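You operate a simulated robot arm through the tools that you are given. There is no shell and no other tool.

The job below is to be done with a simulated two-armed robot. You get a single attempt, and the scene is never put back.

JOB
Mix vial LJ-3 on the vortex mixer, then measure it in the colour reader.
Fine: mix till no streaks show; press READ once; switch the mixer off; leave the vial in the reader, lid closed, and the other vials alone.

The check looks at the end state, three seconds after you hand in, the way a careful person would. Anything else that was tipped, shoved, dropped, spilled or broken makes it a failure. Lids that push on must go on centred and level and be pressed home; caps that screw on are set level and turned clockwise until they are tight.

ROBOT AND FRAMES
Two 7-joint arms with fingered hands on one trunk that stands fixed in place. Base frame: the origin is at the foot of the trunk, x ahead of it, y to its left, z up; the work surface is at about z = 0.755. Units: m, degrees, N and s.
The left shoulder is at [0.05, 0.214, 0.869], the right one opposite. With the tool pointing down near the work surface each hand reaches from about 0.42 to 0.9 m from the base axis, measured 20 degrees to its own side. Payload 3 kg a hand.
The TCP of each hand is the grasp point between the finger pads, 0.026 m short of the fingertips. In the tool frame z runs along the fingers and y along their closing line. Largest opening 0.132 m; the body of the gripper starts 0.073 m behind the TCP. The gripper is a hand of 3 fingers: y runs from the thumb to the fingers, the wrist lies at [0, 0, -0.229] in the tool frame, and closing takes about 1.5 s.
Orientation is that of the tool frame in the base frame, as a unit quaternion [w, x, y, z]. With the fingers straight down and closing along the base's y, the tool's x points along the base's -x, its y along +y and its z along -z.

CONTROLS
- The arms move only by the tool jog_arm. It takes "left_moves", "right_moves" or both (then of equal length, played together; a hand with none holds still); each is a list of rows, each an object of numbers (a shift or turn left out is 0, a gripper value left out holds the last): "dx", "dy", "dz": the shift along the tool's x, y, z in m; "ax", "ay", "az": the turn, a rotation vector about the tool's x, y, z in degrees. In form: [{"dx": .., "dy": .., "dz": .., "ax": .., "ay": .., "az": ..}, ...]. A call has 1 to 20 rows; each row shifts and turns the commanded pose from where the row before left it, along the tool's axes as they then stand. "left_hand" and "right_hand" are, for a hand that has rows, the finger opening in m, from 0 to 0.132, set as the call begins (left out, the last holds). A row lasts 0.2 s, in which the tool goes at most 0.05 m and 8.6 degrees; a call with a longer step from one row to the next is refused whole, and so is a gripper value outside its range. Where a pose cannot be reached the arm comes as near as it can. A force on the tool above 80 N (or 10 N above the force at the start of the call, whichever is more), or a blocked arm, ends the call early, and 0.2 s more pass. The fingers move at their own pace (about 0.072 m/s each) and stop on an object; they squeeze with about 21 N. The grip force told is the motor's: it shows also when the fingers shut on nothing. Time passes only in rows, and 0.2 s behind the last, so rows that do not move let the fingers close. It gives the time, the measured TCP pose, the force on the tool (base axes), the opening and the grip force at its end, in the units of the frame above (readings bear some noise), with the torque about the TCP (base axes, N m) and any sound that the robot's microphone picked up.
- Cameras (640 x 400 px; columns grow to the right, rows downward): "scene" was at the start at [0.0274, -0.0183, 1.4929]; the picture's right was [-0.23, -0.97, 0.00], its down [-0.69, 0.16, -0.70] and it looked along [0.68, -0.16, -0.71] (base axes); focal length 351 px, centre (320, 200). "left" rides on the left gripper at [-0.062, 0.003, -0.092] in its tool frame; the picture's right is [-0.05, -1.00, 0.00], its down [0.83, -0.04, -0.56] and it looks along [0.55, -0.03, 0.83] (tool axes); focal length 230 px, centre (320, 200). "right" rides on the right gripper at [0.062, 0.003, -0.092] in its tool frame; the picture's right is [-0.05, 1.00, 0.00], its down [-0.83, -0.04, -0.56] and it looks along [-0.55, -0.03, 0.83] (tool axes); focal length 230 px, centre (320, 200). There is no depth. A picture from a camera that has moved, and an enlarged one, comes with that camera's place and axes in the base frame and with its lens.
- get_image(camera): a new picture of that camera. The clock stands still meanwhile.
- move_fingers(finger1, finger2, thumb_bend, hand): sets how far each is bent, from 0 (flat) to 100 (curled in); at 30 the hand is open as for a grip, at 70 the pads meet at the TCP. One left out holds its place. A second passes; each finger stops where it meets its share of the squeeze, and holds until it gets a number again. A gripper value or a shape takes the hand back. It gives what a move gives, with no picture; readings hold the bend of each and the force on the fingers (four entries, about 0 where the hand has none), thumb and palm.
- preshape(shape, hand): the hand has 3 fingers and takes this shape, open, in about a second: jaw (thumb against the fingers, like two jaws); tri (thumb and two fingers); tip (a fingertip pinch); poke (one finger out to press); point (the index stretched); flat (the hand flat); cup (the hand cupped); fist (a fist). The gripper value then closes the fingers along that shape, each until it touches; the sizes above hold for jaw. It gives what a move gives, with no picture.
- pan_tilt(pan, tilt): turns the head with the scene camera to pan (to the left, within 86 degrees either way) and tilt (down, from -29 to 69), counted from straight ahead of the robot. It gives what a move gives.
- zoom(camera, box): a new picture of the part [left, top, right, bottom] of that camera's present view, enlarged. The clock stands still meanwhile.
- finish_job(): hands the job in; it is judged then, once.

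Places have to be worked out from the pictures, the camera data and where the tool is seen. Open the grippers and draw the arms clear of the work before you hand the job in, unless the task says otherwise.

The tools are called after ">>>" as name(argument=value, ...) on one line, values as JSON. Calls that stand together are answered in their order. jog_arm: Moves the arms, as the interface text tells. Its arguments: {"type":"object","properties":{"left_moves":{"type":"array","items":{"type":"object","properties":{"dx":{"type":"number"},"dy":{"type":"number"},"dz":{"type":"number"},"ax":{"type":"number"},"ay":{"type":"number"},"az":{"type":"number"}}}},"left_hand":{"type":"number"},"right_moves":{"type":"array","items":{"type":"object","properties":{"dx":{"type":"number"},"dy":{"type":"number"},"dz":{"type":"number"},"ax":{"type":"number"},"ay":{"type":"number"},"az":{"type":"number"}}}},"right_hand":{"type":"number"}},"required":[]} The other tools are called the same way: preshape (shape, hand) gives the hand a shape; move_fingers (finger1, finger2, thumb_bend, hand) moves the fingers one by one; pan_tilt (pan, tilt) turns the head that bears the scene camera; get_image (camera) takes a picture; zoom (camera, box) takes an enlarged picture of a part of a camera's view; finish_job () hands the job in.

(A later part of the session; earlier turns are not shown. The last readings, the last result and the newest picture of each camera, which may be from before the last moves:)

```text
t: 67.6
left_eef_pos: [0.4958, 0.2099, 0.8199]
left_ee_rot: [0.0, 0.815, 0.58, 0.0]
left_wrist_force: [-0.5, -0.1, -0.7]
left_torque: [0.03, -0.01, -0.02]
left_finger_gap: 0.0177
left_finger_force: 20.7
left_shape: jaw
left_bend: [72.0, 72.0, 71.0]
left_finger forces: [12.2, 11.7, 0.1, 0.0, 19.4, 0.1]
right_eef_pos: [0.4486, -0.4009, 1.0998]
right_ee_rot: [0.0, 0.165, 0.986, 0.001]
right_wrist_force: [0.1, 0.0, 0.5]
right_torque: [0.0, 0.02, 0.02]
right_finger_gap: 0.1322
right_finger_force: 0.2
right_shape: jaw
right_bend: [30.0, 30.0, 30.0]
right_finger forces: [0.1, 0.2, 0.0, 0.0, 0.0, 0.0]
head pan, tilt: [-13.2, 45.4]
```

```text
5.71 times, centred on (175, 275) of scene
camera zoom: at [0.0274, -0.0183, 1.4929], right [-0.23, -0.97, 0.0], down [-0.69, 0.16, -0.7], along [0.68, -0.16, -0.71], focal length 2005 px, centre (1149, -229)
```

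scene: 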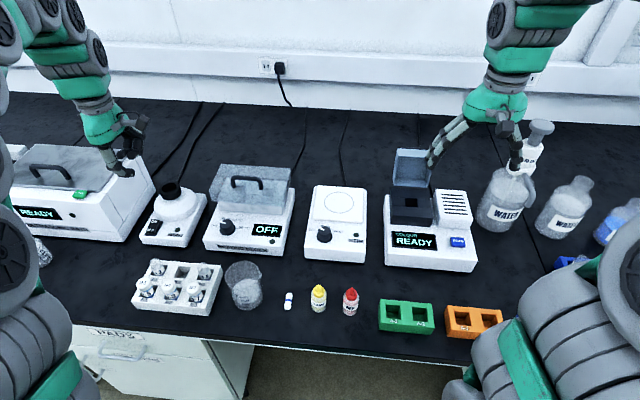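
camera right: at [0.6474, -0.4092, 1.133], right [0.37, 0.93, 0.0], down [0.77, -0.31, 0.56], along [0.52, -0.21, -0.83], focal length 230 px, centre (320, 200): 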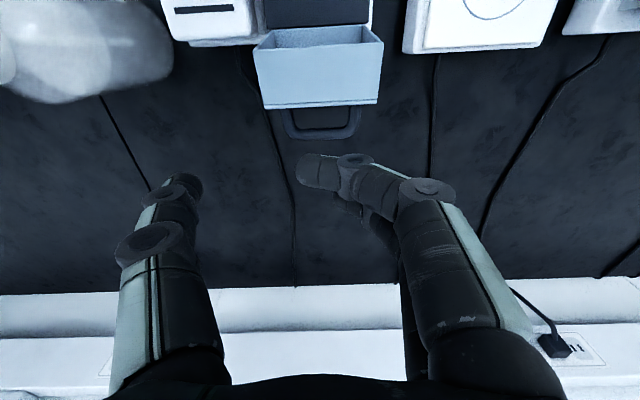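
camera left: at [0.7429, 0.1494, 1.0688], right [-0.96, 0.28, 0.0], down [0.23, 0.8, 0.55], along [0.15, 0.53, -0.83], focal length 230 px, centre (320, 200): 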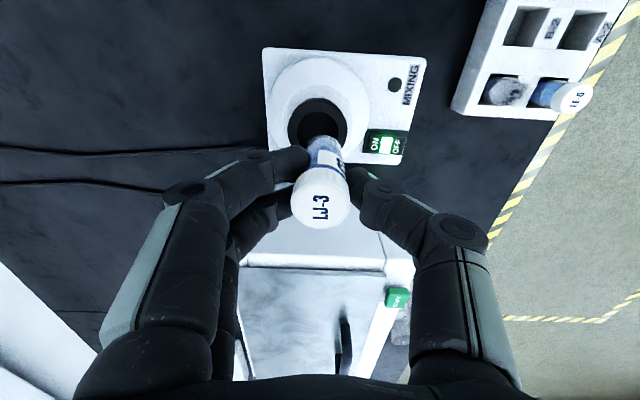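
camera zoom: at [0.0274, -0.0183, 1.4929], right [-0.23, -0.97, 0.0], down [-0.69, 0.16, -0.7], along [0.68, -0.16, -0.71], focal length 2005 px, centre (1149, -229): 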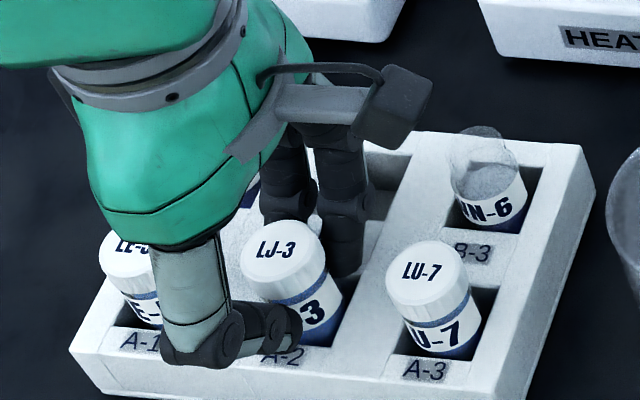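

The vial is in the slot. I lower 3 mm more, then open to 0.08 to release it.

>>> jog_arm(left_moves=[{"dz": 0.003}, {}])

>>> jog_arm(left_moves=[{}, {}, {}, {}, {}], left_hand=0.08)

>>> get_image(camera="left")

>>> zoom(camera="scene", box=[130, 240, 220, 310])

```text
t: 68.2
left_eef_pos: [0.4967, 0.2098, 0.8168]
left_ee_rot: [-0.001, 0.815, 0.58, 0.0]
left_wrist_force: [-2.5, -2.9, 10.9]
left_torque: [-0.05, 0.0, 0.03]
left_finger_gap: 0.0177
left_finger_force: 20.9
left_shape: jaw
left_bend: [72.0, 72.0, 71.0]
left_finger forces: [12.9, 11.8, 0.0, 0.0, 22.4, 0.0]
right_eef_pos: [0.4484, -0.401, 1.0996]
right_ee_rot: [0.0, 0.166, 0.986, 0.0]
right_wrist_force: [0.3, -1.1, 0.4]
right_torque: [0.01, -0.02, 0.02]
right_finger_gap: 0.1319
right_finger_force: 0.1
right_shape: jaw
right_bend: [30.0, 30.0, 30.0]
right_finger forces: [0.1, 0.0, 0.1, 0.0, 0.0, 0.0]
head pan, tilt: [-13.2, 45.4]
```

```text
t: 69.4
left_eef_pos: [0.4966, 0.2095, 0.8181]
left_ee_rot: [0.001, 0.815, 0.58, 0.0]
left_wrist_force: [-3.0, 1.9, 5.2]
left_torque: [0.03, -0.16, 0.04]
left_finger_gap: 0.077
left_finger_force: 0.2
left_shape: jaw
left_bend: [71.0, 73.0, 71.0]
left_finger forces: [0.0, 5.1, 0.1, 0.0, 0.0, 0.0]
right_eef_pos: [0.4473, -0.4017, 1.0997]
right_ee_rot: [0.0, 0.165, 0.986, 0.001]
right_wrist_force: [0.6, 0.6, -0.1]
right_torque: [0.0, 0.02, 0.01]
right_finger_gap: 0.132
right_finger_force: 0.0
right_shape: jaw
right_bend: [30.0, 30.0, 30.0]
right_finger forces: [0.1, 0.0, 0.0, 0.1, 0.0, 0.0]
head pan, tilt: [-13.2, 45.4]
```

```text
taken
camera left: at [0.4795, 0.1494, 0.9099], right [-0.96, 0.28, 0.0], down [0.23, 0.8, 0.56], along [0.15, 0.53, -0.83], focal length 230 px, centre (320, 200)
```

left: 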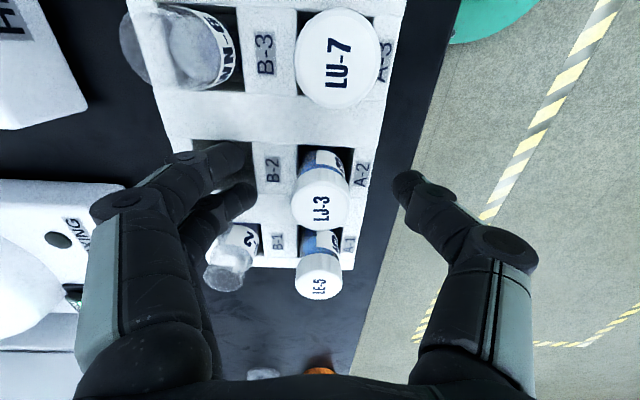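

```text
5.71 times, centred on (175, 275) of scene
camera zoom: at [0.0274, -0.0183, 1.493], right [-0.23, -0.97, 0.0], down [-0.69, 0.16, -0.7], along [0.68, -0.16, -0.71], focal length 2005 px, centre (1149, -229)
```

zoom: 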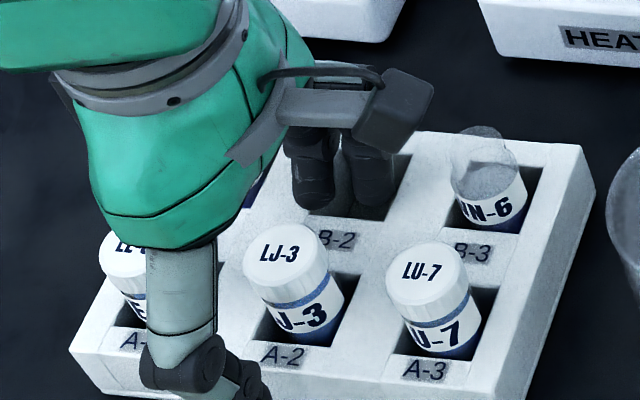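

LJ-3 stands in A-2 again. One fingertip lightly touches the rack at B-2 (5 N), so I raise straight up and check that the rack is undisturbed.

>>> jog_arm(left_moves=[{"dz": -0.01}, {"dz": -0.02}, {"dz": -0.03}, {"dz": -0.04}, {"dz": -0.04}, {}])

>>> zoom(camera="scene", box=[126, 255, 226, 317])

```text
t: 70.8
left_eef_pos: [0.4946, 0.2094, 0.958]
left_ee_rot: [0.0, 0.815, 0.58, 0.0]
left_wrist_force: [0.0, 0.2, -0.1]
left_torque: [0.03, 0.0, 0.0]
left_finger_gap: 0.0797
left_finger_force: 0.0
left_shape: jaw
left_bend: [71.0, 71.0, 71.0]
left_finger forces: [0.1, 0.1, 0.1, 0.0, 0.0, 0.0]
right_eef_pos: [0.4482, -0.4012, 1.1007]
right_ee_rot: [0.0, 0.166, 0.986, 0.0]
right_wrist_force: [0.2, -0.2, -0.1]
right_torque: [-0.03, -0.01, -0.02]
right_finger_gap: 0.1319
right_finger_force: 0.0
right_shape: jaw
right_bend: [30.0, 30.0, 30.0]
right_finger forces: [0.1, 0.1, 0.1, 0.0, 0.0, 0.2]
head pan, tilt: [-13.2, 45.4]
```

```text
6.40 times, centred on (176, 286) of scene
camera zoom: at [0.0274, -0.0183, 1.4929], right [-0.23, -0.97, 0.0], down [-0.69, 0.16, -0.7], along [0.68, -0.16, -0.71], focal length 2246 px, centre (1242, -350)
```

zoom: 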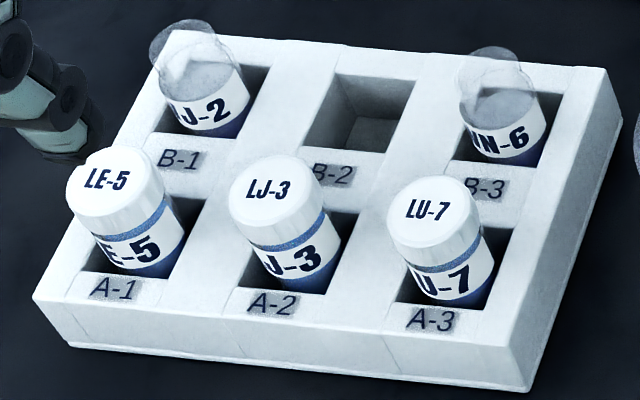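

The rack and vials are undisturbed. Next, the mixer OFF: I close the left hand to one blunt tip and hover above the OFF half at about (0.678, 0.269).

>>> jog_arm(left_moves=[{"dx": 0.0194, "dy": 0.0256}, {"dx": 0.0194, "dy": 0.0256}, {"dx": 0.0194, "dy": 0.0256}, {"dx": 0.0194, "dy": 0.0256}, {"dx": 0.0194, "dy": 0.0256}, {"dx": 0.0195, "dy": 0.0255}, {"dz": 0.03}, {"dz": 0.03}, {"dz": 0.02}, {}], left_hand=0.0)

>>> get_image(camera="left")

>>> zoom(camera="scene", box=[120, 160, 220, 250])

```text
t: 73.0
left_eef_pos: [0.678, 0.2688, 0.8761]
left_ee_rot: [-0.001, 0.815, 0.58, 0.0]
left_wrist_force: [0.0, 0.4, 0.1]
left_torque: [0.01, 0.01, -0.01]
left_finger_gap: 0.0
left_finger_force: 21.4
left_shape: jaw
left_bend: [63.0, 63.0, 66.0]
left_finger forces: [0.0, 0.1, 0.0, 0.0, 0.0, 0.0]
right_eef_pos: [0.4494, -0.4019, 1.1009]
right_ee_rot: [0.001, 0.166, 0.986, -0.001]
right_wrist_force: [0.4, -0.1, 0.1]
right_torque: [0.0, -0.02, 0.04]
right_finger_gap: 0.1319
right_finger_force: 0.0
right_shape: jaw
right_bend: [30.0, 30.0, 30.0]
right_finger forces: [0.1, 0.0, 0.0, 0.0, 0.0, 0.1]
head pan, tilt: [-13.2, 45.4]
```

```text
taken
camera left: at [0.662, 0.2092, 0.9682], right [-0.96, 0.28, 0.0], down [0.23, 0.8, 0.56], along [0.15, 0.53, -0.83], focal length 230 px, centre (320, 200)
```

left: 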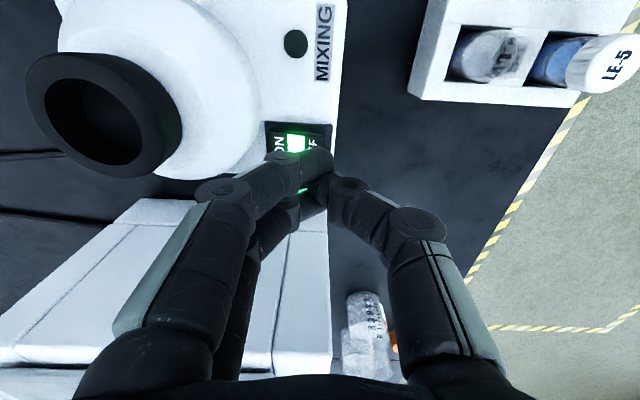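

```text
4.44 times, centred on (170, 205) of scene
camera zoom: at [0.0274, -0.0183, 1.4929], right [-0.23, -0.97, 0.0], down [-0.69, 0.16, -0.7], along [0.68, -0.16, -0.71], focal length 1560 px, centre (987, 178)
```

zoom: 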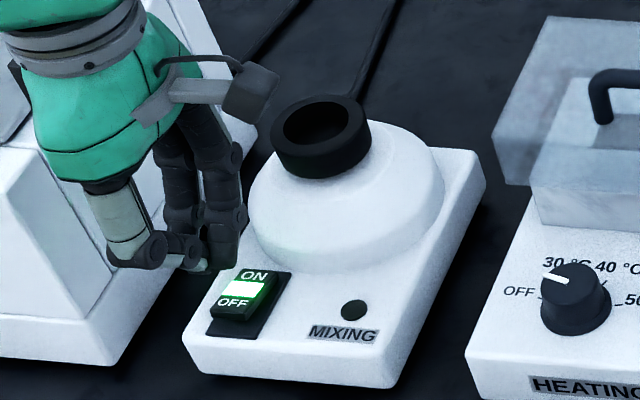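

The tips would land at the outer edge of the OFF half; I shift 5 mm forward and 3 mm right, then press down gently.

>>> jog_arm(left_moves=[{"dx": -0.003, "dy": 0.005}, {"dz": 0.015}, {"dz": 0.01}, {"dz": 0.006}, {"dz": 0.004}, {"dz": 0.003}])

>>> zoom(camera="scene", box=[120, 160, 220, 250])

>>> get_image(camera="left")

```text
t: 74.4
left_eef_pos: [0.6834, 0.2648, 0.8382]
left_ee_rot: [0.0, 0.815, 0.579, 0.0]
left_wrist_force: [-0.3, 0.2, 0.2]
left_torque: [0.03, 0.03, 0.04]
left_finger_gap: 0.0001
left_finger_force: 21.1
left_shape: jaw
left_bend: [63.0, 63.0, 66.0]
left_finger forces: [0.0, 0.0, 0.0, 0.0, 0.0, 0.0]
right_eef_pos: [0.4482, -0.4021, 1.1002]
right_ee_rot: [0.0, 0.166, 0.986, 0.0]
right_wrist_force: [-0.6, -0.6, -0.5]
right_torque: [0.0, 0.01, -0.01]
right_finger_gap: 0.1319
right_finger_force: 0.0
right_shape: jaw
right_bend: [30.0, 30.0, 30.0]
right_finger forces: [0.0, 0.1, 0.0, 0.0, 0.0, 0.0]
head pan, tilt: [-13.2, 45.4]
```

```text
4.44 times, centred on (170, 205) of scene
camera zoom: at [0.0274, -0.0183, 1.4929], right [-0.23, -0.97, 0.0], down [-0.69, 0.16, -0.7], along [0.68, -0.16, -0.71], focal length 1560 px, centre (987, 178)
```

zoom: 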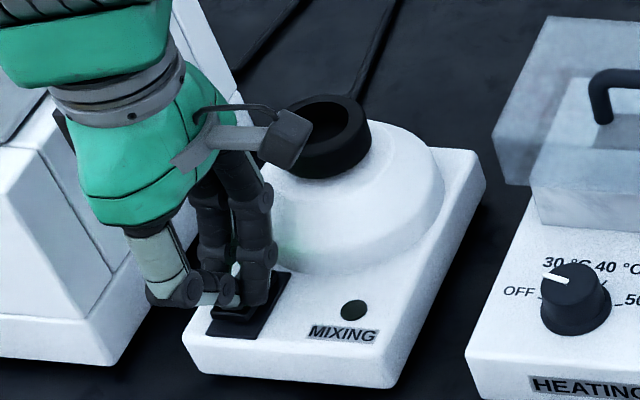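

```text
taken
camera left: at [0.6665, 0.2048, 0.9312], right [-0.96, 0.28, 0.0], down [0.23, 0.8, 0.56], along [0.15, 0.53, -0.83], focal length 230 px, centre (320, 200)
```

left: 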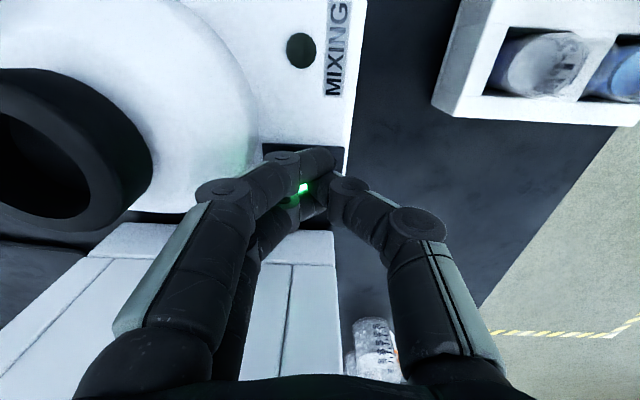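

The switch is still lit and there's no contact force yet. I press further in 2 mm steps.

>>> jog_arm(left_moves=[{"dz": 0.002}, {"dz": 0.002}])

>>> zoom(camera="left", box=[240, 120, 400, 240])

```text
t: 75.0
left_eef_pos: [0.6828, 0.2652, 0.8343]
left_ee_rot: [0.0, 0.815, 0.58, 0.0]
left_wrist_force: [0.2, -1.1, 5.0]
left_torque: [-0.01, -0.01, -0.02]
left_finger_gap: 0.0
left_finger_force: 21.2
left_shape: jaw
left_bend: [64.0, 64.0, 66.0]
left_finger forces: [0.0, 0.1, 0.0, 0.1, 0.0, 0.0]
right_eef_pos: [0.4494, -0.401, 1.1002]
right_ee_rot: [0.0, 0.166, 0.986, 0.0]
right_wrist_force: [0.0, 0.5, -0.2]
right_torque: [0.0, 0.02, 0.0]
right_finger_gap: 0.1318
right_finger_force: 0.1
right_shape: jaw
right_bend: [30.0, 30.0, 30.0]
right_finger forces: [0.0, 0.0, 0.0, 0.0, 0.0, 0.0]
head pan, tilt: [-13.2, 45.4]
```

```text
3.33 times, centred on (320, 180) of left
camera zoom: at [0.6667, 0.2044, 0.9271], right [-0.96, 0.28, 0.0], down [0.23, 0.8, 0.56], along [0.15, 0.53, -0.83], focal length 767 px, centre (320, 267)
```

zoom: 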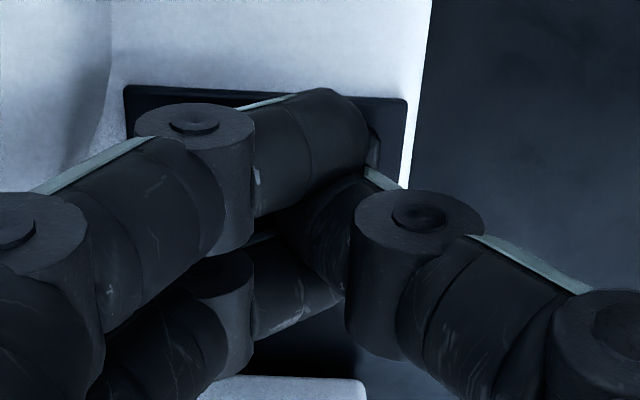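

The green glow is gone, so it flipped. I rise and check.

>>> jog_arm(left_moves=[{"dz": -0.01}, {"dz": -0.03}, {"dz": -0.04}, {"dz": -0.04}, {"dz": -0.04}, {}])

>>> zoom(camera="scene", box=[120, 160, 220, 250])

>>> zoom(camera="left", box=[160, 0, 400, 160])

```text
t: 76.4
left_eef_pos: [0.6826, 0.266, 0.9957]
left_ee_rot: [0.0, 0.815, 0.58, 0.0]
left_wrist_force: [0.9, -0.5, 0.0]
left_torque: [0.02, 0.0, 0.06]
left_finger_gap: 0.0
left_finger_force: 20.6
left_shape: jaw
left_bend: [64.0, 64.0, 66.0]
left_finger forces: [0.0, 0.1, 0.1, 0.0, 0.0, 0.0]
right_eef_pos: [0.4493, -0.4021, 1.1006]
right_ee_rot: [0.0, 0.166, 0.986, 0.0]
right_wrist_force: [0.7, -0.1, 0.4]
right_torque: [0.01, -0.02, -0.02]
right_finger_gap: 0.1322
right_finger_force: 0.0
right_shape: jaw
right_bend: [30.0, 30.0, 30.0]
right_finger forces: [0.1, 0.0, 0.0, 0.2, 0.0, 0.0]
head pan, tilt: [-13.2, 45.4]
```

```text
4.44 times, centred on (170, 205) of scene
camera zoom: at [0.0274, -0.0183, 1.493], right [-0.23, -0.97, 0.0], down [-0.69, 0.16, -0.7], along [0.68, -0.16, -0.71], focal length 1560 px, centre (987, 178)
```

zoom: 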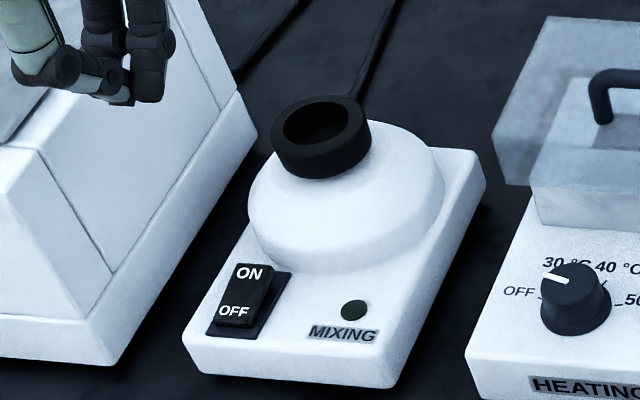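

```text
2.50 times, centred on (280, 80) of left
camera zoom: at [0.666, 0.2049, 1.088], right [-0.96, 0.28, 0.0], down [0.23, 0.8, 0.56], along [0.15, 0.53, -0.83], focal length 575 px, centre (420, 500)
```

zoom: 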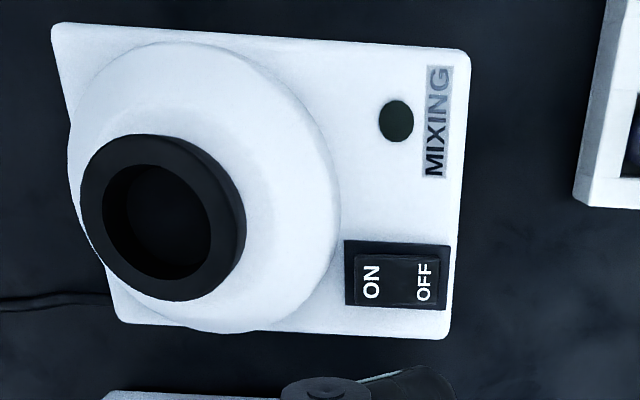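

The mixer is OFF (dark rocker). I retract the left arm far to the left and up, and turn the right hand 90° for gripping across the rack.

>>> jog_arm(left_moves=[{"dz": -0.04}, {"dx": 0.01925, "dy": -0.0311, "dz": -0.016}, {"dx": 0.01925, "dy": -0.0311, "dz": -0.016}, {"dx": 0.01925, "dy": -0.0311, "dz": -0.016}, {"dx": 0.01925, "dy": -0.0311, "dz": -0.016}, {"dx": 0.01925, "dy": -0.0311, "dz": -0.016}, {"dx": 0.01925, "dy": -0.0311, "dz": -0.016}, {"dx": 0.01925, "dy": -0.0311, "dz": -0.016}, {"dx": 0.01925, "dy": -0.0311, "dz": -0.016}, {"dx": 0.01925, "dy": -0.0311, "dz": -0.016}, {"dx": 0.01925, "dy": -0.0311, "dz": -0.016}, {}], right_moves=[{"az": -8.2}, {"az": -8.2}, {"az": -8.2}, {"az": -8.2}, {"az": -8.2}, {"az": -8.2}, {"az": -8.2}, {"az": -8.2}, {"az": -8.2}, {"az": -8.2}, {"az": -8.0}, {}], left_hand=0.132)

>>> get_image(camera="scene")

>>> get_image(camera="right")

```text
t: 79.0
left_eef_pos: [0.4508, 0.5472, 1.1932]
left_ee_rot: [-0.001, 0.814, 0.58, 0.0]
left_wrist_force: [0.4, 0.2, 0.2]
left_torque: [0.01, 0.01, -0.01]
left_finger_gap: 0.1318
left_finger_force: 0.1
left_shape: jaw
left_bend: [30.0, 30.0, 30.0]
left_finger forces: [0.1, 0.0, 0.0, 0.1, 0.1, 0.0]
right_eef_pos: [0.45, -0.4003, 1.1013]
right_ee_rot: [0.0, -0.581, 0.814, 0.0]
right_wrist_force: [-0.2, 0.3, -0.4]
right_torque: [0.02, 0.03, 0.01]
right_finger_gap: 0.132
right_finger_force: 0.0
right_shape: jaw
right_bend: [30.0, 30.0, 30.0]
right_finger forces: [0.1, 0.1, 0.0, 0.0, 0.0, 0.0]
head pan, tilt: [-13.2, 45.4]
```

```text
taken
```

scene: 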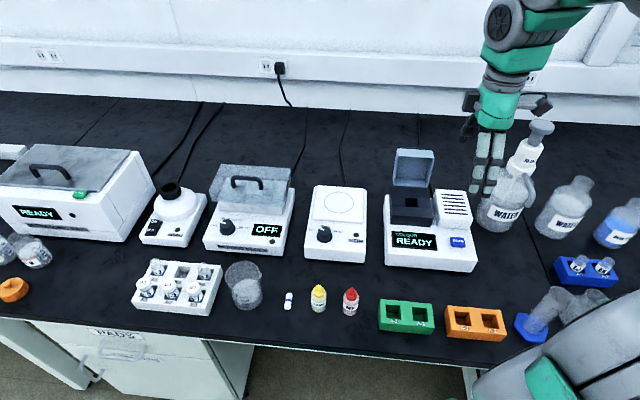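

```text
taken
camera right: at [0.4266, -0.4568, 1.1938], right [-0.93, 0.37, 0.0], down [0.31, 0.77, 0.56], along [0.21, 0.52, -0.83], focal length 230 px, centre (320, 200)
```

right: 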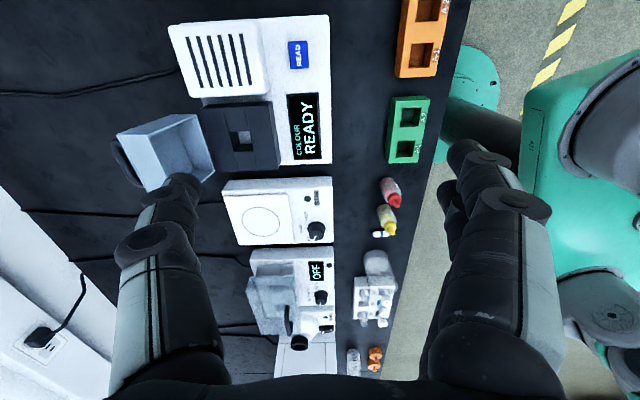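

The bench is clear and the right hand turned correctly. While the reader is unobstructed I zoom on the well from both cameras for its position.

>>> zoom(camera="scene", box=[375, 140, 485, 280])

>>> zoom(camera="right", box=[110, 10, 340, 210])

>>> zoom(camera="scene", box=[126, 255, 226, 317])

```text
2.86 times, centred on (430, 210) of scene
camera zoom: at [0.0274, -0.0183, 1.493], right [-0.23, -0.97, 0.0], down [-0.69, 0.16, -0.7], along [0.68, -0.16, -0.71], focal length 1003 px, centre (6, 171)
```

zoom: 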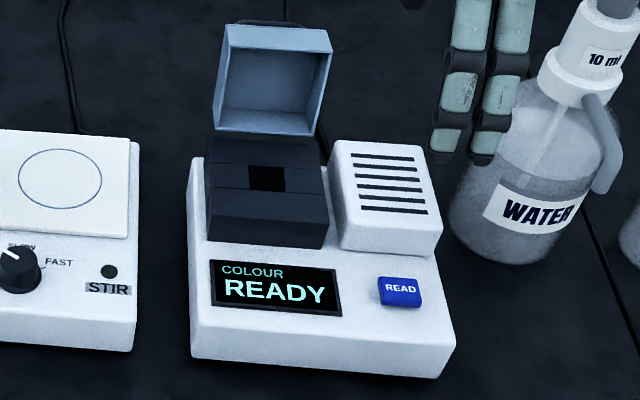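

```text
2.00 times, centred on (225, 110) of right
camera zoom: at [0.4266, -0.4568, 1.1938], right [-0.93, 0.37, 0.0], down [0.31, 0.77, 0.56], along [0.21, 0.52, -0.83], focal length 460 px, centre (510, 380)
```

zoom: 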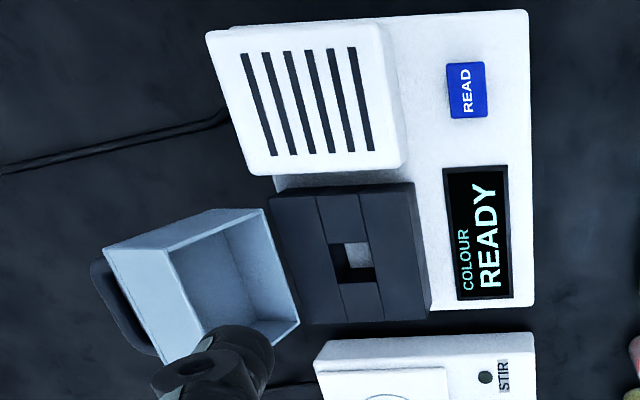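

```text
6.40 times, centred on (176, 286) of scene
camera zoom: at [0.0274, -0.0183, 1.493], right [-0.23, -0.97, 0.0], down [-0.69, 0.16, -0.7], along [0.68, -0.16, -0.71], focal length 2246 px, centre (1242, -350)
```

zoom: 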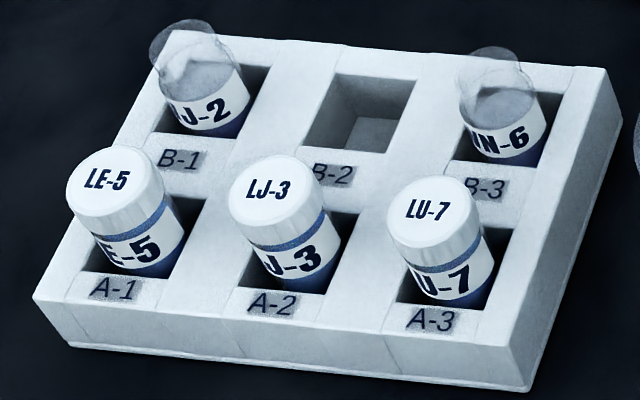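

The well centre triangulates to about (0.586, -0.390), block top z about 0.846, hole about 30 mm. Now I bring the right hand across, above LJ-3.

>>> jog_arm(right_moves=[{"dx": -0.0423, "dy": 0.011, "dz": 0.007}, {"dx": -0.0423, "dy": 0.011, "dz": 0.007}, {"dx": -0.0423, "dy": 0.011, "dz": 0.007}, {"dx": -0.0423, "dy": 0.011, "dz": 0.007}, {"dx": -0.0423, "dy": 0.011, "dz": 0.007}, {"dx": -0.0423, "dy": 0.011, "dz": 0.007}, {"dx": -0.0423, "dy": 0.011, "dz": 0.007}, {"dx": -0.0423, "dy": 0.011, "dz": 0.007}, {"dx": -0.0423, "dy": 0.011, "dz": 0.007}, {"dx": -0.0423, "dy": 0.011, "dz": 0.007}, {"dx": -0.0423, "dy": 0.011, "dz": 0.007}, {"dx": -0.0423, "dy": 0.011, "dz": 0.007}, {"dx": -0.0423, "dy": 0.011, "dz": 0.007}, {"dx": -0.0423, "dy": 0.011, "dz": 0.007}, {}], right_hand=0.08)

>>> get_image(camera="right")

>>> get_image(camera="scene")

```text
t: 82.2
left_eef_pos: [0.45, 0.5468, 1.1953]
left_ee_rot: [0.0, 0.814, 0.581, 0.0]
left_wrist_force: [-0.3, -0.9, 0.2]
left_torque: [-0.03, 0.02, 0.01]
left_finger_gap: 0.132
left_finger_force: 0.1
left_shape: jaw
left_bend: [30.0, 30.0, 30.0]
left_finger forces: [0.0, 0.0, 0.0, 0.0, 0.1, 0.1]
right_eef_pos: [0.4972, 0.2109, 1.0024]
right_ee_rot: [0.0, -0.58, 0.815, 0.0]
right_wrist_force: [0.4, 0.6, 0.5]
right_torque: [-0.03, 0.03, 0.0]
right_finger_gap: 0.0803
right_finger_force: 0.0
right_shape: jaw
right_bend: [71.0, 71.0, 71.0]
right_finger forces: [0.0, 0.0, 0.0, 0.0, 0.0, 0.0]
head pan, tilt: [-13.2, 45.4]
```

```text
taken
camera right: at [0.4736, 0.1541, 1.0954], right [-0.93, 0.38, 0.0], down [0.31, 0.77, 0.56], along [0.21, 0.52, -0.83], focal length 230 px, centre (320, 200)
```

right: 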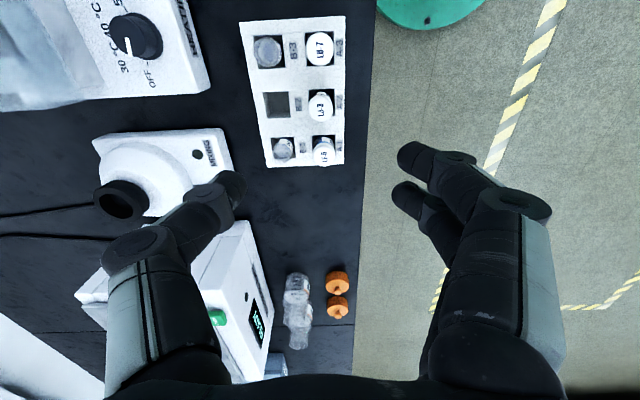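

```text
taken
```

scene: 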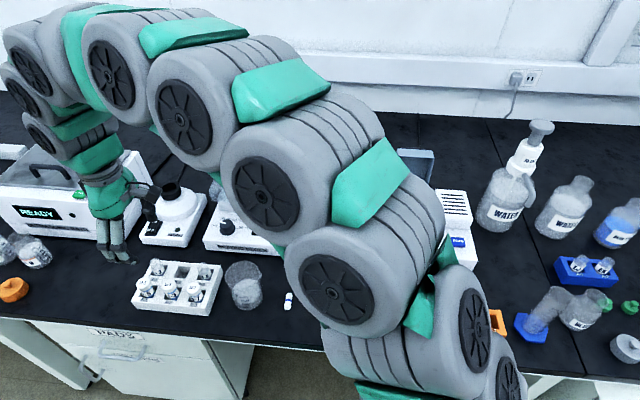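

The right hand reaches above the rack. I zoom to refine LJ-3's place from this hand.

>>> zoom(camera="right", box=[235, 60, 365, 180])

>>> zoom(camera="scene", box=[80, 200, 230, 320])

```text
3.33 times, centred on (300, 120) of right
camera zoom: at [0.4736, 0.1541, 1.0954], right [-0.93, 0.38, 0.0], down [0.31, 0.77, 0.56], along [0.21, 0.52, -0.83], focal length 767 px, centre (387, 467)
```

zoom: 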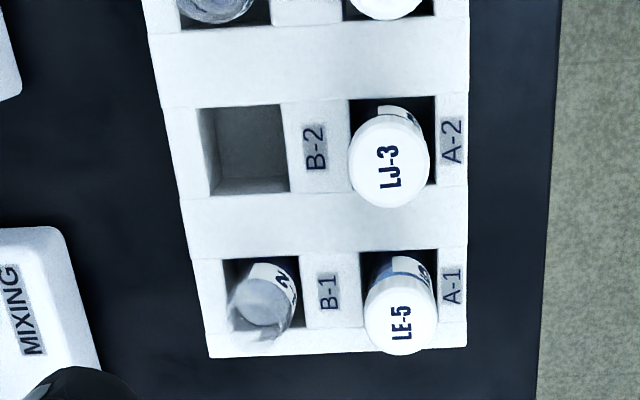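

```text
3.33 times, centred on (155, 260) of scene
camera zoom: at [0.0274, -0.0183, 1.4929], right [-0.23, -0.97, 0.0], down [-0.69, 0.16, -0.7], along [0.68, -0.16, -0.71], focal length 1170 px, centre (870, 0)
```

zoom: 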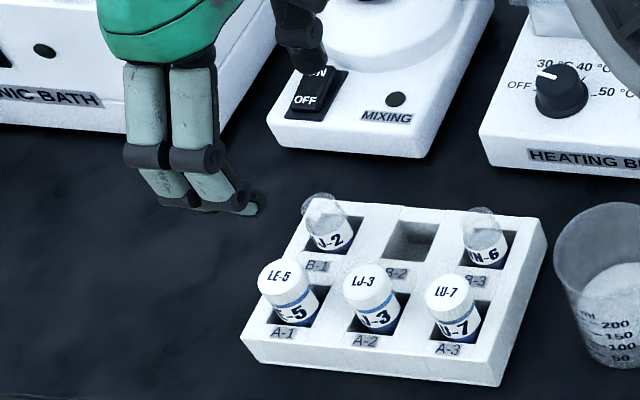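

LJ-3 is within 2-3 mm of the TCP axis. I shift 2 mm, descend to z 0.86 and verify.

>>> jog_arm(right_moves=[{"dx": 0.002}, {"dz": 0.04}, {"dz": 0.04}, {"dz": 0.04}, {"dz": 0.022}, {}])

>>> zoom(camera="right", box=[200, 60, 440, 240])

>>> zoom(camera="scene", box=[100, 210, 240, 320])

```text
t: 83.6
left_eef_pos: [0.4503, 0.548, 1.1934]
left_ee_rot: [-0.001, 0.814, 0.58, 0.0]
left_wrist_force: [-0.7, -0.5, -1.0]
left_torque: [-0.01, 0.01, 0.01]
left_finger_gap: 0.132
left_finger_force: 0.1
left_shape: jaw
left_bend: [30.0, 30.0, 30.0]
left_finger forces: [0.1, 0.0, 0.1, 0.0, 0.1, 0.0]
right_eef_pos: [0.4967, 0.2101, 0.8593]
right_ee_rot: [0.0, -0.58, 0.815, -0.001]
right_wrist_force: [-0.1, -0.9, -0.2]
right_torque: [-0.03, -0.04, -0.05]
right_finger_gap: 0.0803
right_finger_force: 0.0
right_shape: jaw
right_bend: [71.0, 71.0, 71.0]
right_finger forces: [0.0, 0.1, 0.0, 0.0, 0.0, 0.0]
head pan, tilt: [-13.2, 45.4]
```

```text
2.22 times, centred on (320, 150) of right
camera zoom: at [0.4734, 0.1541, 0.9537], right [-0.93, 0.38, 0.0], down [0.31, 0.77, 0.56], along [0.21, 0.52, -0.83], focal length 511 px, centre (320, 311)
```

zoom: 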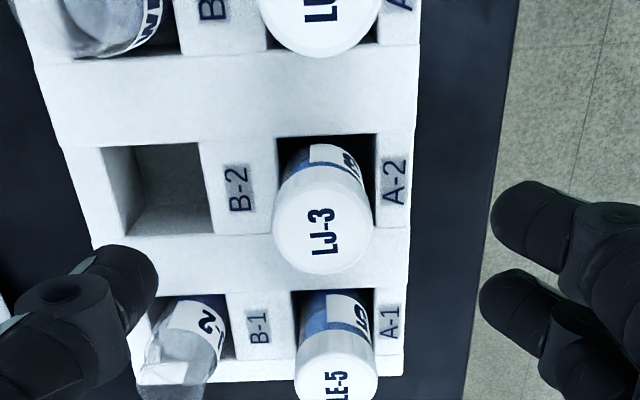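

```text
3.64 times, centred on (170, 265) of scene
camera zoom: at [0.0274, -0.0183, 1.4929], right [-0.23, -0.97, 0.0], down [-0.69, 0.16, -0.7], along [0.68, -0.16, -0.71], focal length 1276 px, centre (866, -36)
```

zoom: 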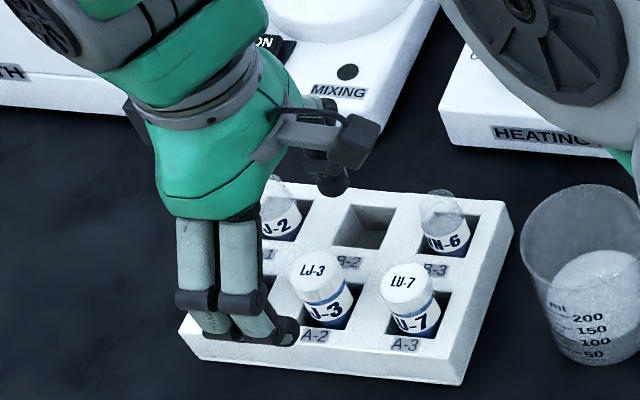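

LJ-3 is exactly centred. I descend to z 0.83, so that only the cap is gripped, and close.

>>> jog_arm(right_moves=[{"dz": 0.015}, {"dz": 0.014}, {}])

>>> jog_arm(right_moves=[{}, {}, {}, {}, {}, {}, {}, {}], right_hand=0.0)

>>> zoom(camera="right", box=[200, 100, 440, 280])

>>> zoom(camera="scene", box=[100, 210, 240, 320])

```text
t: 84.4
left_eef_pos: [0.4515, 0.5473, 1.1932]
left_ee_rot: [0.0, 0.814, 0.58, 0.0]
left_wrist_force: [0.7, 0.3, 0.7]
left_torque: [0.01, -0.03, 0.0]
left_finger_gap: 0.132
left_finger_force: 0.2
left_shape: jaw
left_bend: [30.0, 30.0, 30.0]
left_finger forces: [0.0, 0.1, 0.1, 0.0, 0.0, 0.1]
right_eef_pos: [0.4977, 0.2093, 0.8307]
right_ee_rot: [0.0, -0.581, 0.814, -0.001]
right_wrist_force: [0.0, -0.1, -0.5]
right_torque: [-0.02, -0.01, 0.0]
right_finger_gap: 0.0804
right_finger_force: 0.1
right_shape: jaw
right_bend: [71.0, 71.0, 71.0]
right_finger forces: [0.1, 0.1, 0.0, 0.0, 0.0, 0.0]
head pan, tilt: [-13.2, 45.4]
```

```text
t: 86.2
left_eef_pos: [0.4503, 0.547, 1.1944]
left_ee_rot: [0.0, 0.815, 0.58, 0.0]
left_wrist_force: [-0.4, -0.4, 0.2]
left_torque: [0.0, -0.03, 0.0]
left_finger_gap: 0.1319
left_finger_force: 0.1
left_shape: jaw
left_bend: [30.0, 30.0, 30.0]
left_finger forces: [0.0, 0.0, 0.1, 0.1, 0.0, 0.0]
right_eef_pos: [0.4976, 0.2113, 0.8315]
right_ee_rot: [0.0, -0.58, 0.815, 0.0]
right_wrist_force: [0.1, -0.2, -0.7]
right_torque: [0.0, 0.01, 0.0]
right_finger_gap: 0.0184
right_finger_force: 21.0
right_shape: jaw
right_bend: [73.0, 72.0, 70.0]
right_finger forces: [9.8, 8.7, 0.0, 0.1, 18.2, 0.0]
head pan, tilt: [-13.2, 45.4]
```

```text
2.22 times, centred on (320, 190) of right
camera zoom: at [0.4741, 0.1527, 0.9244], right [-0.93, 0.38, 0.0], down [0.31, 0.77, 0.56], along [0.21, 0.51, -0.83], focal length 511 px, centre (320, 222)
```

zoom: 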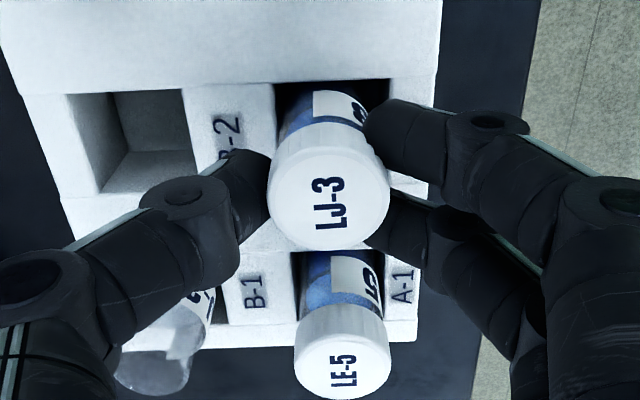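

```text
3.64 times, centred on (170, 265) of scene
camera zoom: at [0.0274, -0.0183, 1.4929], right [-0.23, -0.97, 0.0], down [-0.69, 0.16, -0.7], along [0.68, -0.16, -0.71], focal length 1276 px, centre (866, -36)
```

zoom: 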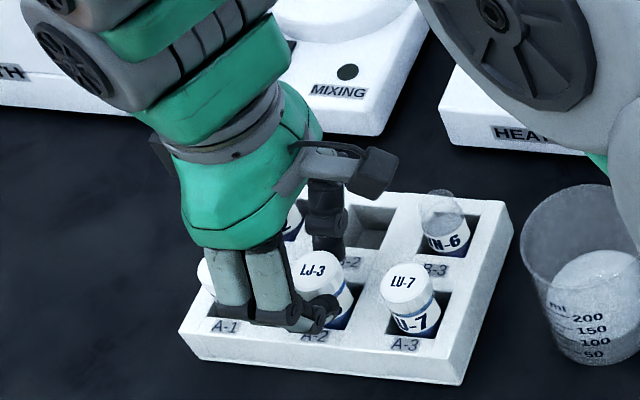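

A balanced 21 N grip on the cap. I lift straight up and check that the vial hangs straight.

>>> jog_arm(right_moves=[{"dz": -0.005}, {"dz": -0.01}, {"dz": -0.02}, {"dz": -0.035}, {"dz": -0.04}, {"dz": -0.04}, {}])

>>> zoom(camera="right", box=[200, 60, 440, 240])

>>> zoom(camera="scene", box=[100, 180, 240, 320])

```text
t: 87.8
left_eef_pos: [0.4503, 0.5472, 1.195]
left_ee_rot: [0.0, 0.814, 0.581, -0.001]
left_wrist_force: [-0.3, 0.4, 0.1]
left_torque: [-0.01, -0.01, 0.02]
left_finger_gap: 0.1319
left_finger_force: 0.1
left_shape: jaw
left_bend: [30.0, 30.0, 30.0]
left_finger forces: [0.1, 0.0, 0.1, 0.1, 0.0, 0.0]
right_eef_pos: [0.4958, 0.2078, 0.9818]
right_ee_rot: [0.0, -0.58, 0.814, 0.0]
right_wrist_force: [-0.3, -0.3, -0.7]
right_torque: [0.01, -0.01, -0.03]
right_finger_gap: 0.0184
right_finger_force: 20.7
right_shape: jaw
right_bend: [73.0, 72.0, 70.0]
right_finger forces: [10.0, 9.1, 0.0, 0.1, 18.3, 0.0]
head pan, tilt: [-13.2, 45.4]
```

```text
2.22 times, centred on (320, 150) of right
camera zoom: at [0.4723, 0.1512, 1.0753], right [-0.93, 0.38, 0.0], down [0.31, 0.77, 0.56], along [0.21, 0.51, -0.83], focal length 511 px, centre (320, 311)
```

zoom: 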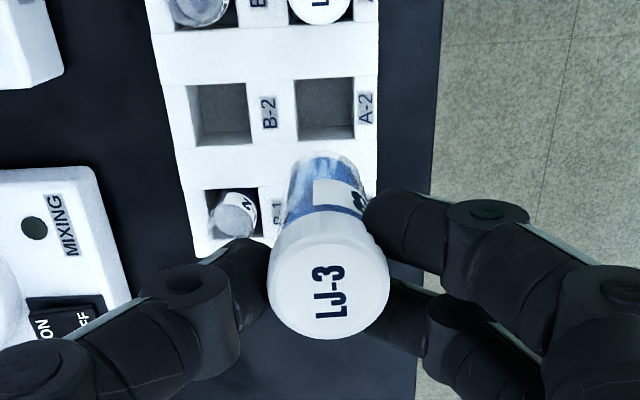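

```text
2.86 times, centred on (170, 250) of scene
camera zoom: at [0.0274, -0.0183, 1.4929], right [-0.23, -0.97, 0.0], down [-0.69, 0.16, -0.7], along [0.68, -0.16, -0.71], focal length 1003 px, centre (749, 57)
```

zoom: 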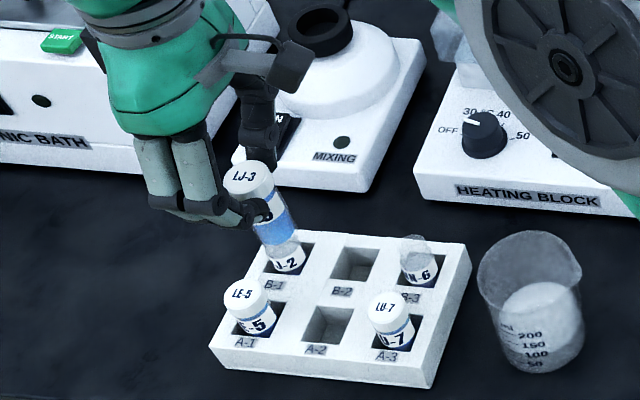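

The vial hangs straight. I zoom on its contents to be sure it is streak-free.

>>> zoom(camera="right", box=[290, 120, 390, 190])

>>> zoom(camera="scene", box=[145, 210, 185, 245])

```text
5.71 times, centred on (340, 155) of right
camera zoom: at [0.4723, 0.1512, 1.0753], right [-0.93, 0.38, 0.0], down [0.31, 0.77, 0.56], along [0.21, 0.51, -0.83], focal length 1315 px, centre (206, 457)
```

zoom: 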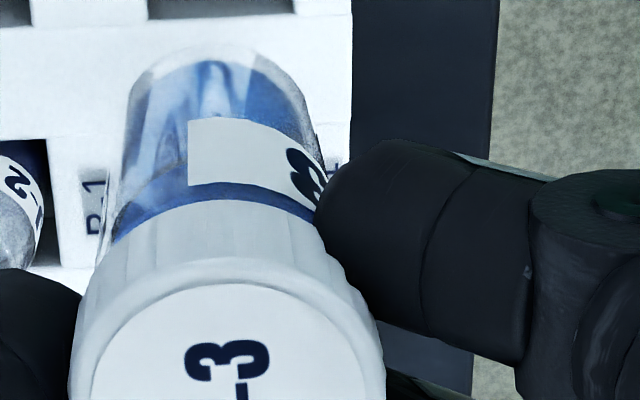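

```text
11.43 times, centred on (165, 228) of scene
camera zoom: at [0.0274, -0.0183, 1.4929], right [-0.23, -0.97, 0.0], down [-0.69, 0.16, -0.7], along [0.68, -0.16, -0.71], focal length 4011 px, centre (2091, -114)
```

zoom: 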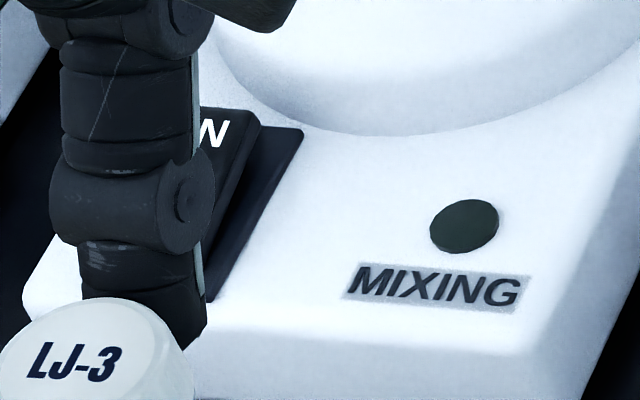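

The pattern may be refraction of the rack behind. I check the scene view of the liquid.

>>> zoom(camera="scene", box=[150, 235, 190, 265])

```text
13.33 times, centred on (170, 250) of scene
camera zoom: at [0.0274, -0.0183, 1.4929], right [-0.23, -0.97, 0.0], down [-0.69, 0.16, -0.7], along [0.68, -0.16, -0.71], focal length 4679 px, centre (2320, -467)
```

zoom: 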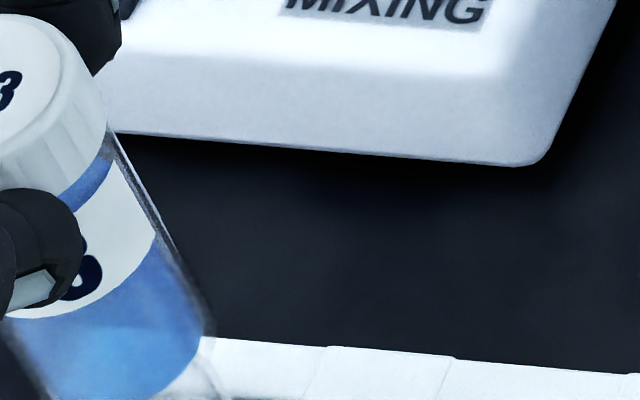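

The liquid is uniform blue. I raise to z about 1.02 and turn the hand back 90° (closing along the reader's width).

>>> jog_arm(right_moves=[{"dz": -0.04}, {"az": 8.2}, {"az": 8.2}, {"az": 8.2}, {"az": 8.2}, {"az": 8.2}, {"az": 8.2}, {"az": 8.2}, {"az": 8.2}, {"az": 8.2}, {"az": 8.2}, {"az": 8.0}, {}])

>>> get_image(camera="right")

>>> get_image(camera="scene")

```text
t: 90.6
left_eef_pos: [0.4508, 0.5482, 1.1947]
left_ee_rot: [0.0, 0.815, 0.58, 0.0]
left_wrist_force: [0.0, -0.5, 0.6]
left_torque: [-0.01, 0.04, 0.03]
left_finger_gap: 0.1318
left_finger_force: 0.0
left_shape: jaw
left_bend: [30.0, 30.0, 30.0]
left_finger forces: [0.0, 0.0, 0.0, 0.1, 0.1, 0.0]
right_eef_pos: [0.498, 0.2081, 1.0206]
right_ee_rot: [0.001, 0.167, 0.986, 0.0]
right_wrist_force: [0.9, 0.0, -0.7]
right_torque: [0.01, -0.01, 0.02]
right_finger_gap: 0.0183
right_finger_force: 20.8
right_shape: jaw
right_bend: [73.0, 72.0, 70.0]
right_finger forces: [10.2, 9.1, 0.0, 0.1, 18.4, 0.0]
head pan, tilt: [-13.2, 45.4]
```

```text
taken
camera right: at [0.4402, 0.2315, 1.1147], right [0.38, 0.93, 0.0], down [0.77, -0.31, 0.56], along [0.51, -0.21, -0.83], focal length 230 px, centre (320, 200)
```

right: 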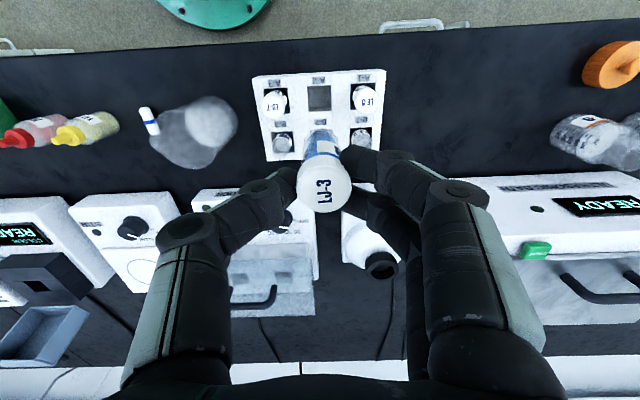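

```text
taken
```

scene: 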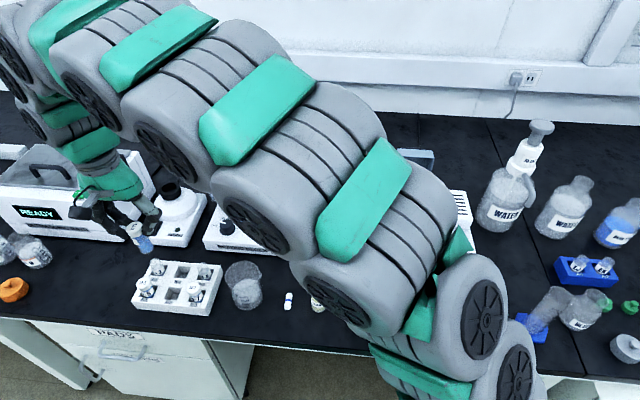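

Turned and still gripped. Now I carry the vial across to above the reader well.

>>> jog_arm(right_moves=[{"dx": -0.02005, "dy": -0.03824}, {"dx": -0.02005, "dy": -0.03824}, {"dx": -0.02005, "dy": -0.03824}, {"dx": -0.02005, "dy": -0.03824}, {"dx": -0.02005, "dy": -0.03824}, {"dx": -0.02005, "dy": -0.03824}, {"dx": -0.02005, "dy": -0.03824}, {"dx": -0.02005, "dy": -0.03824}, {"dx": -0.02005, "dy": -0.03824}, {"dx": -0.02005, "dy": -0.03824}, {"dx": -0.02005, "dy": -0.03824}, {"dx": -0.02005, "dy": -0.03824}, {"dx": -0.02005, "dy": -0.03824}, {"dx": -0.02005, "dy": -0.03824}, {}])

>>> get_image(camera="right")

>>> zoom(camera="scene", box=[360, 120, 500, 240])

>>> zoom(camera="right", box=[220, 60, 420, 240])

```text
t: 93.8
left_eef_pos: [0.4501, 0.5486, 1.194]
left_ee_rot: [0.0, 0.814, 0.58, 0.0]
left_wrist_force: [0.3, -0.7, 0.7]
left_torque: [0.0, 0.02, 0.01]
left_finger_gap: 0.1321
left_finger_force: 0.0
left_shape: jaw
left_bend: [30.0, 30.0, 30.0]
left_finger forces: [0.0, 0.1, 0.0, 0.1, 0.0, 0.0]
right_eef_pos: [0.5877, -0.3917, 1.0221]
right_ee_rot: [0.0, 0.166, 0.986, 0.001]
right_wrist_force: [0.3, 0.2, -0.4]
right_torque: [-0.01, 0.0, -0.01]
right_finger_gap: 0.0182
right_finger_force: 20.9
right_shape: jaw
right_bend: [73.0, 72.0, 70.0]
right_finger forces: [10.7, 9.9, 0.0, 0.1, 18.2, 0.1]
head pan, tilt: [-13.2, 45.4]
```

```text
taken
camera right: at [0.5306, -0.3682, 1.1151], right [0.38, 0.93, 0.0], down [0.77, -0.31, 0.56], along [0.52, -0.21, -0.83], focal length 230 px, centre (320, 200)
```

right: 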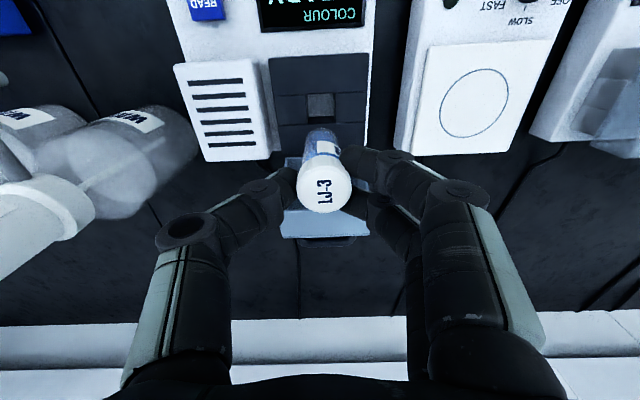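

```text
3.33 times, centred on (430, 180) of scene
camera zoom: at [0.0274, -0.0183, 1.4929], right [-0.23, -0.97, 0.0], down [-0.69, 0.16, -0.7], along [0.68, -0.16, -0.71], focal length 1170 px, centre (-47, 267)
```

zoom: 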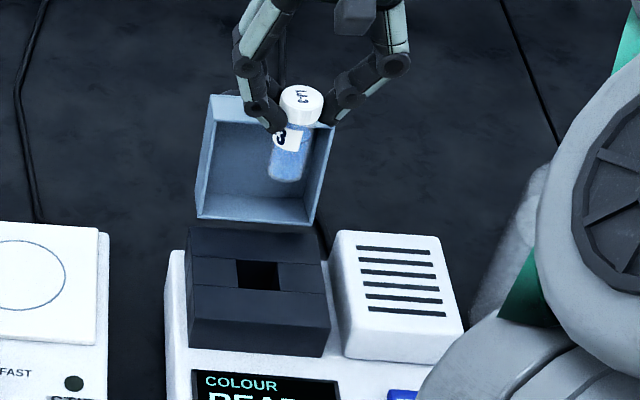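

```text
2.22 times, centred on (320, 150) of right
camera zoom: at [0.5306, -0.3682, 1.1151], right [0.38, 0.93, 0.0], down [0.77, -0.31, 0.56], along [0.52, -0.21, -0.83], focal length 511 px, centre (320, 311)
```

zoom: 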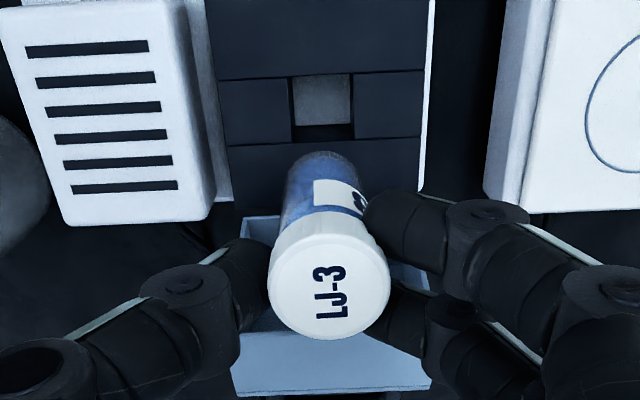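

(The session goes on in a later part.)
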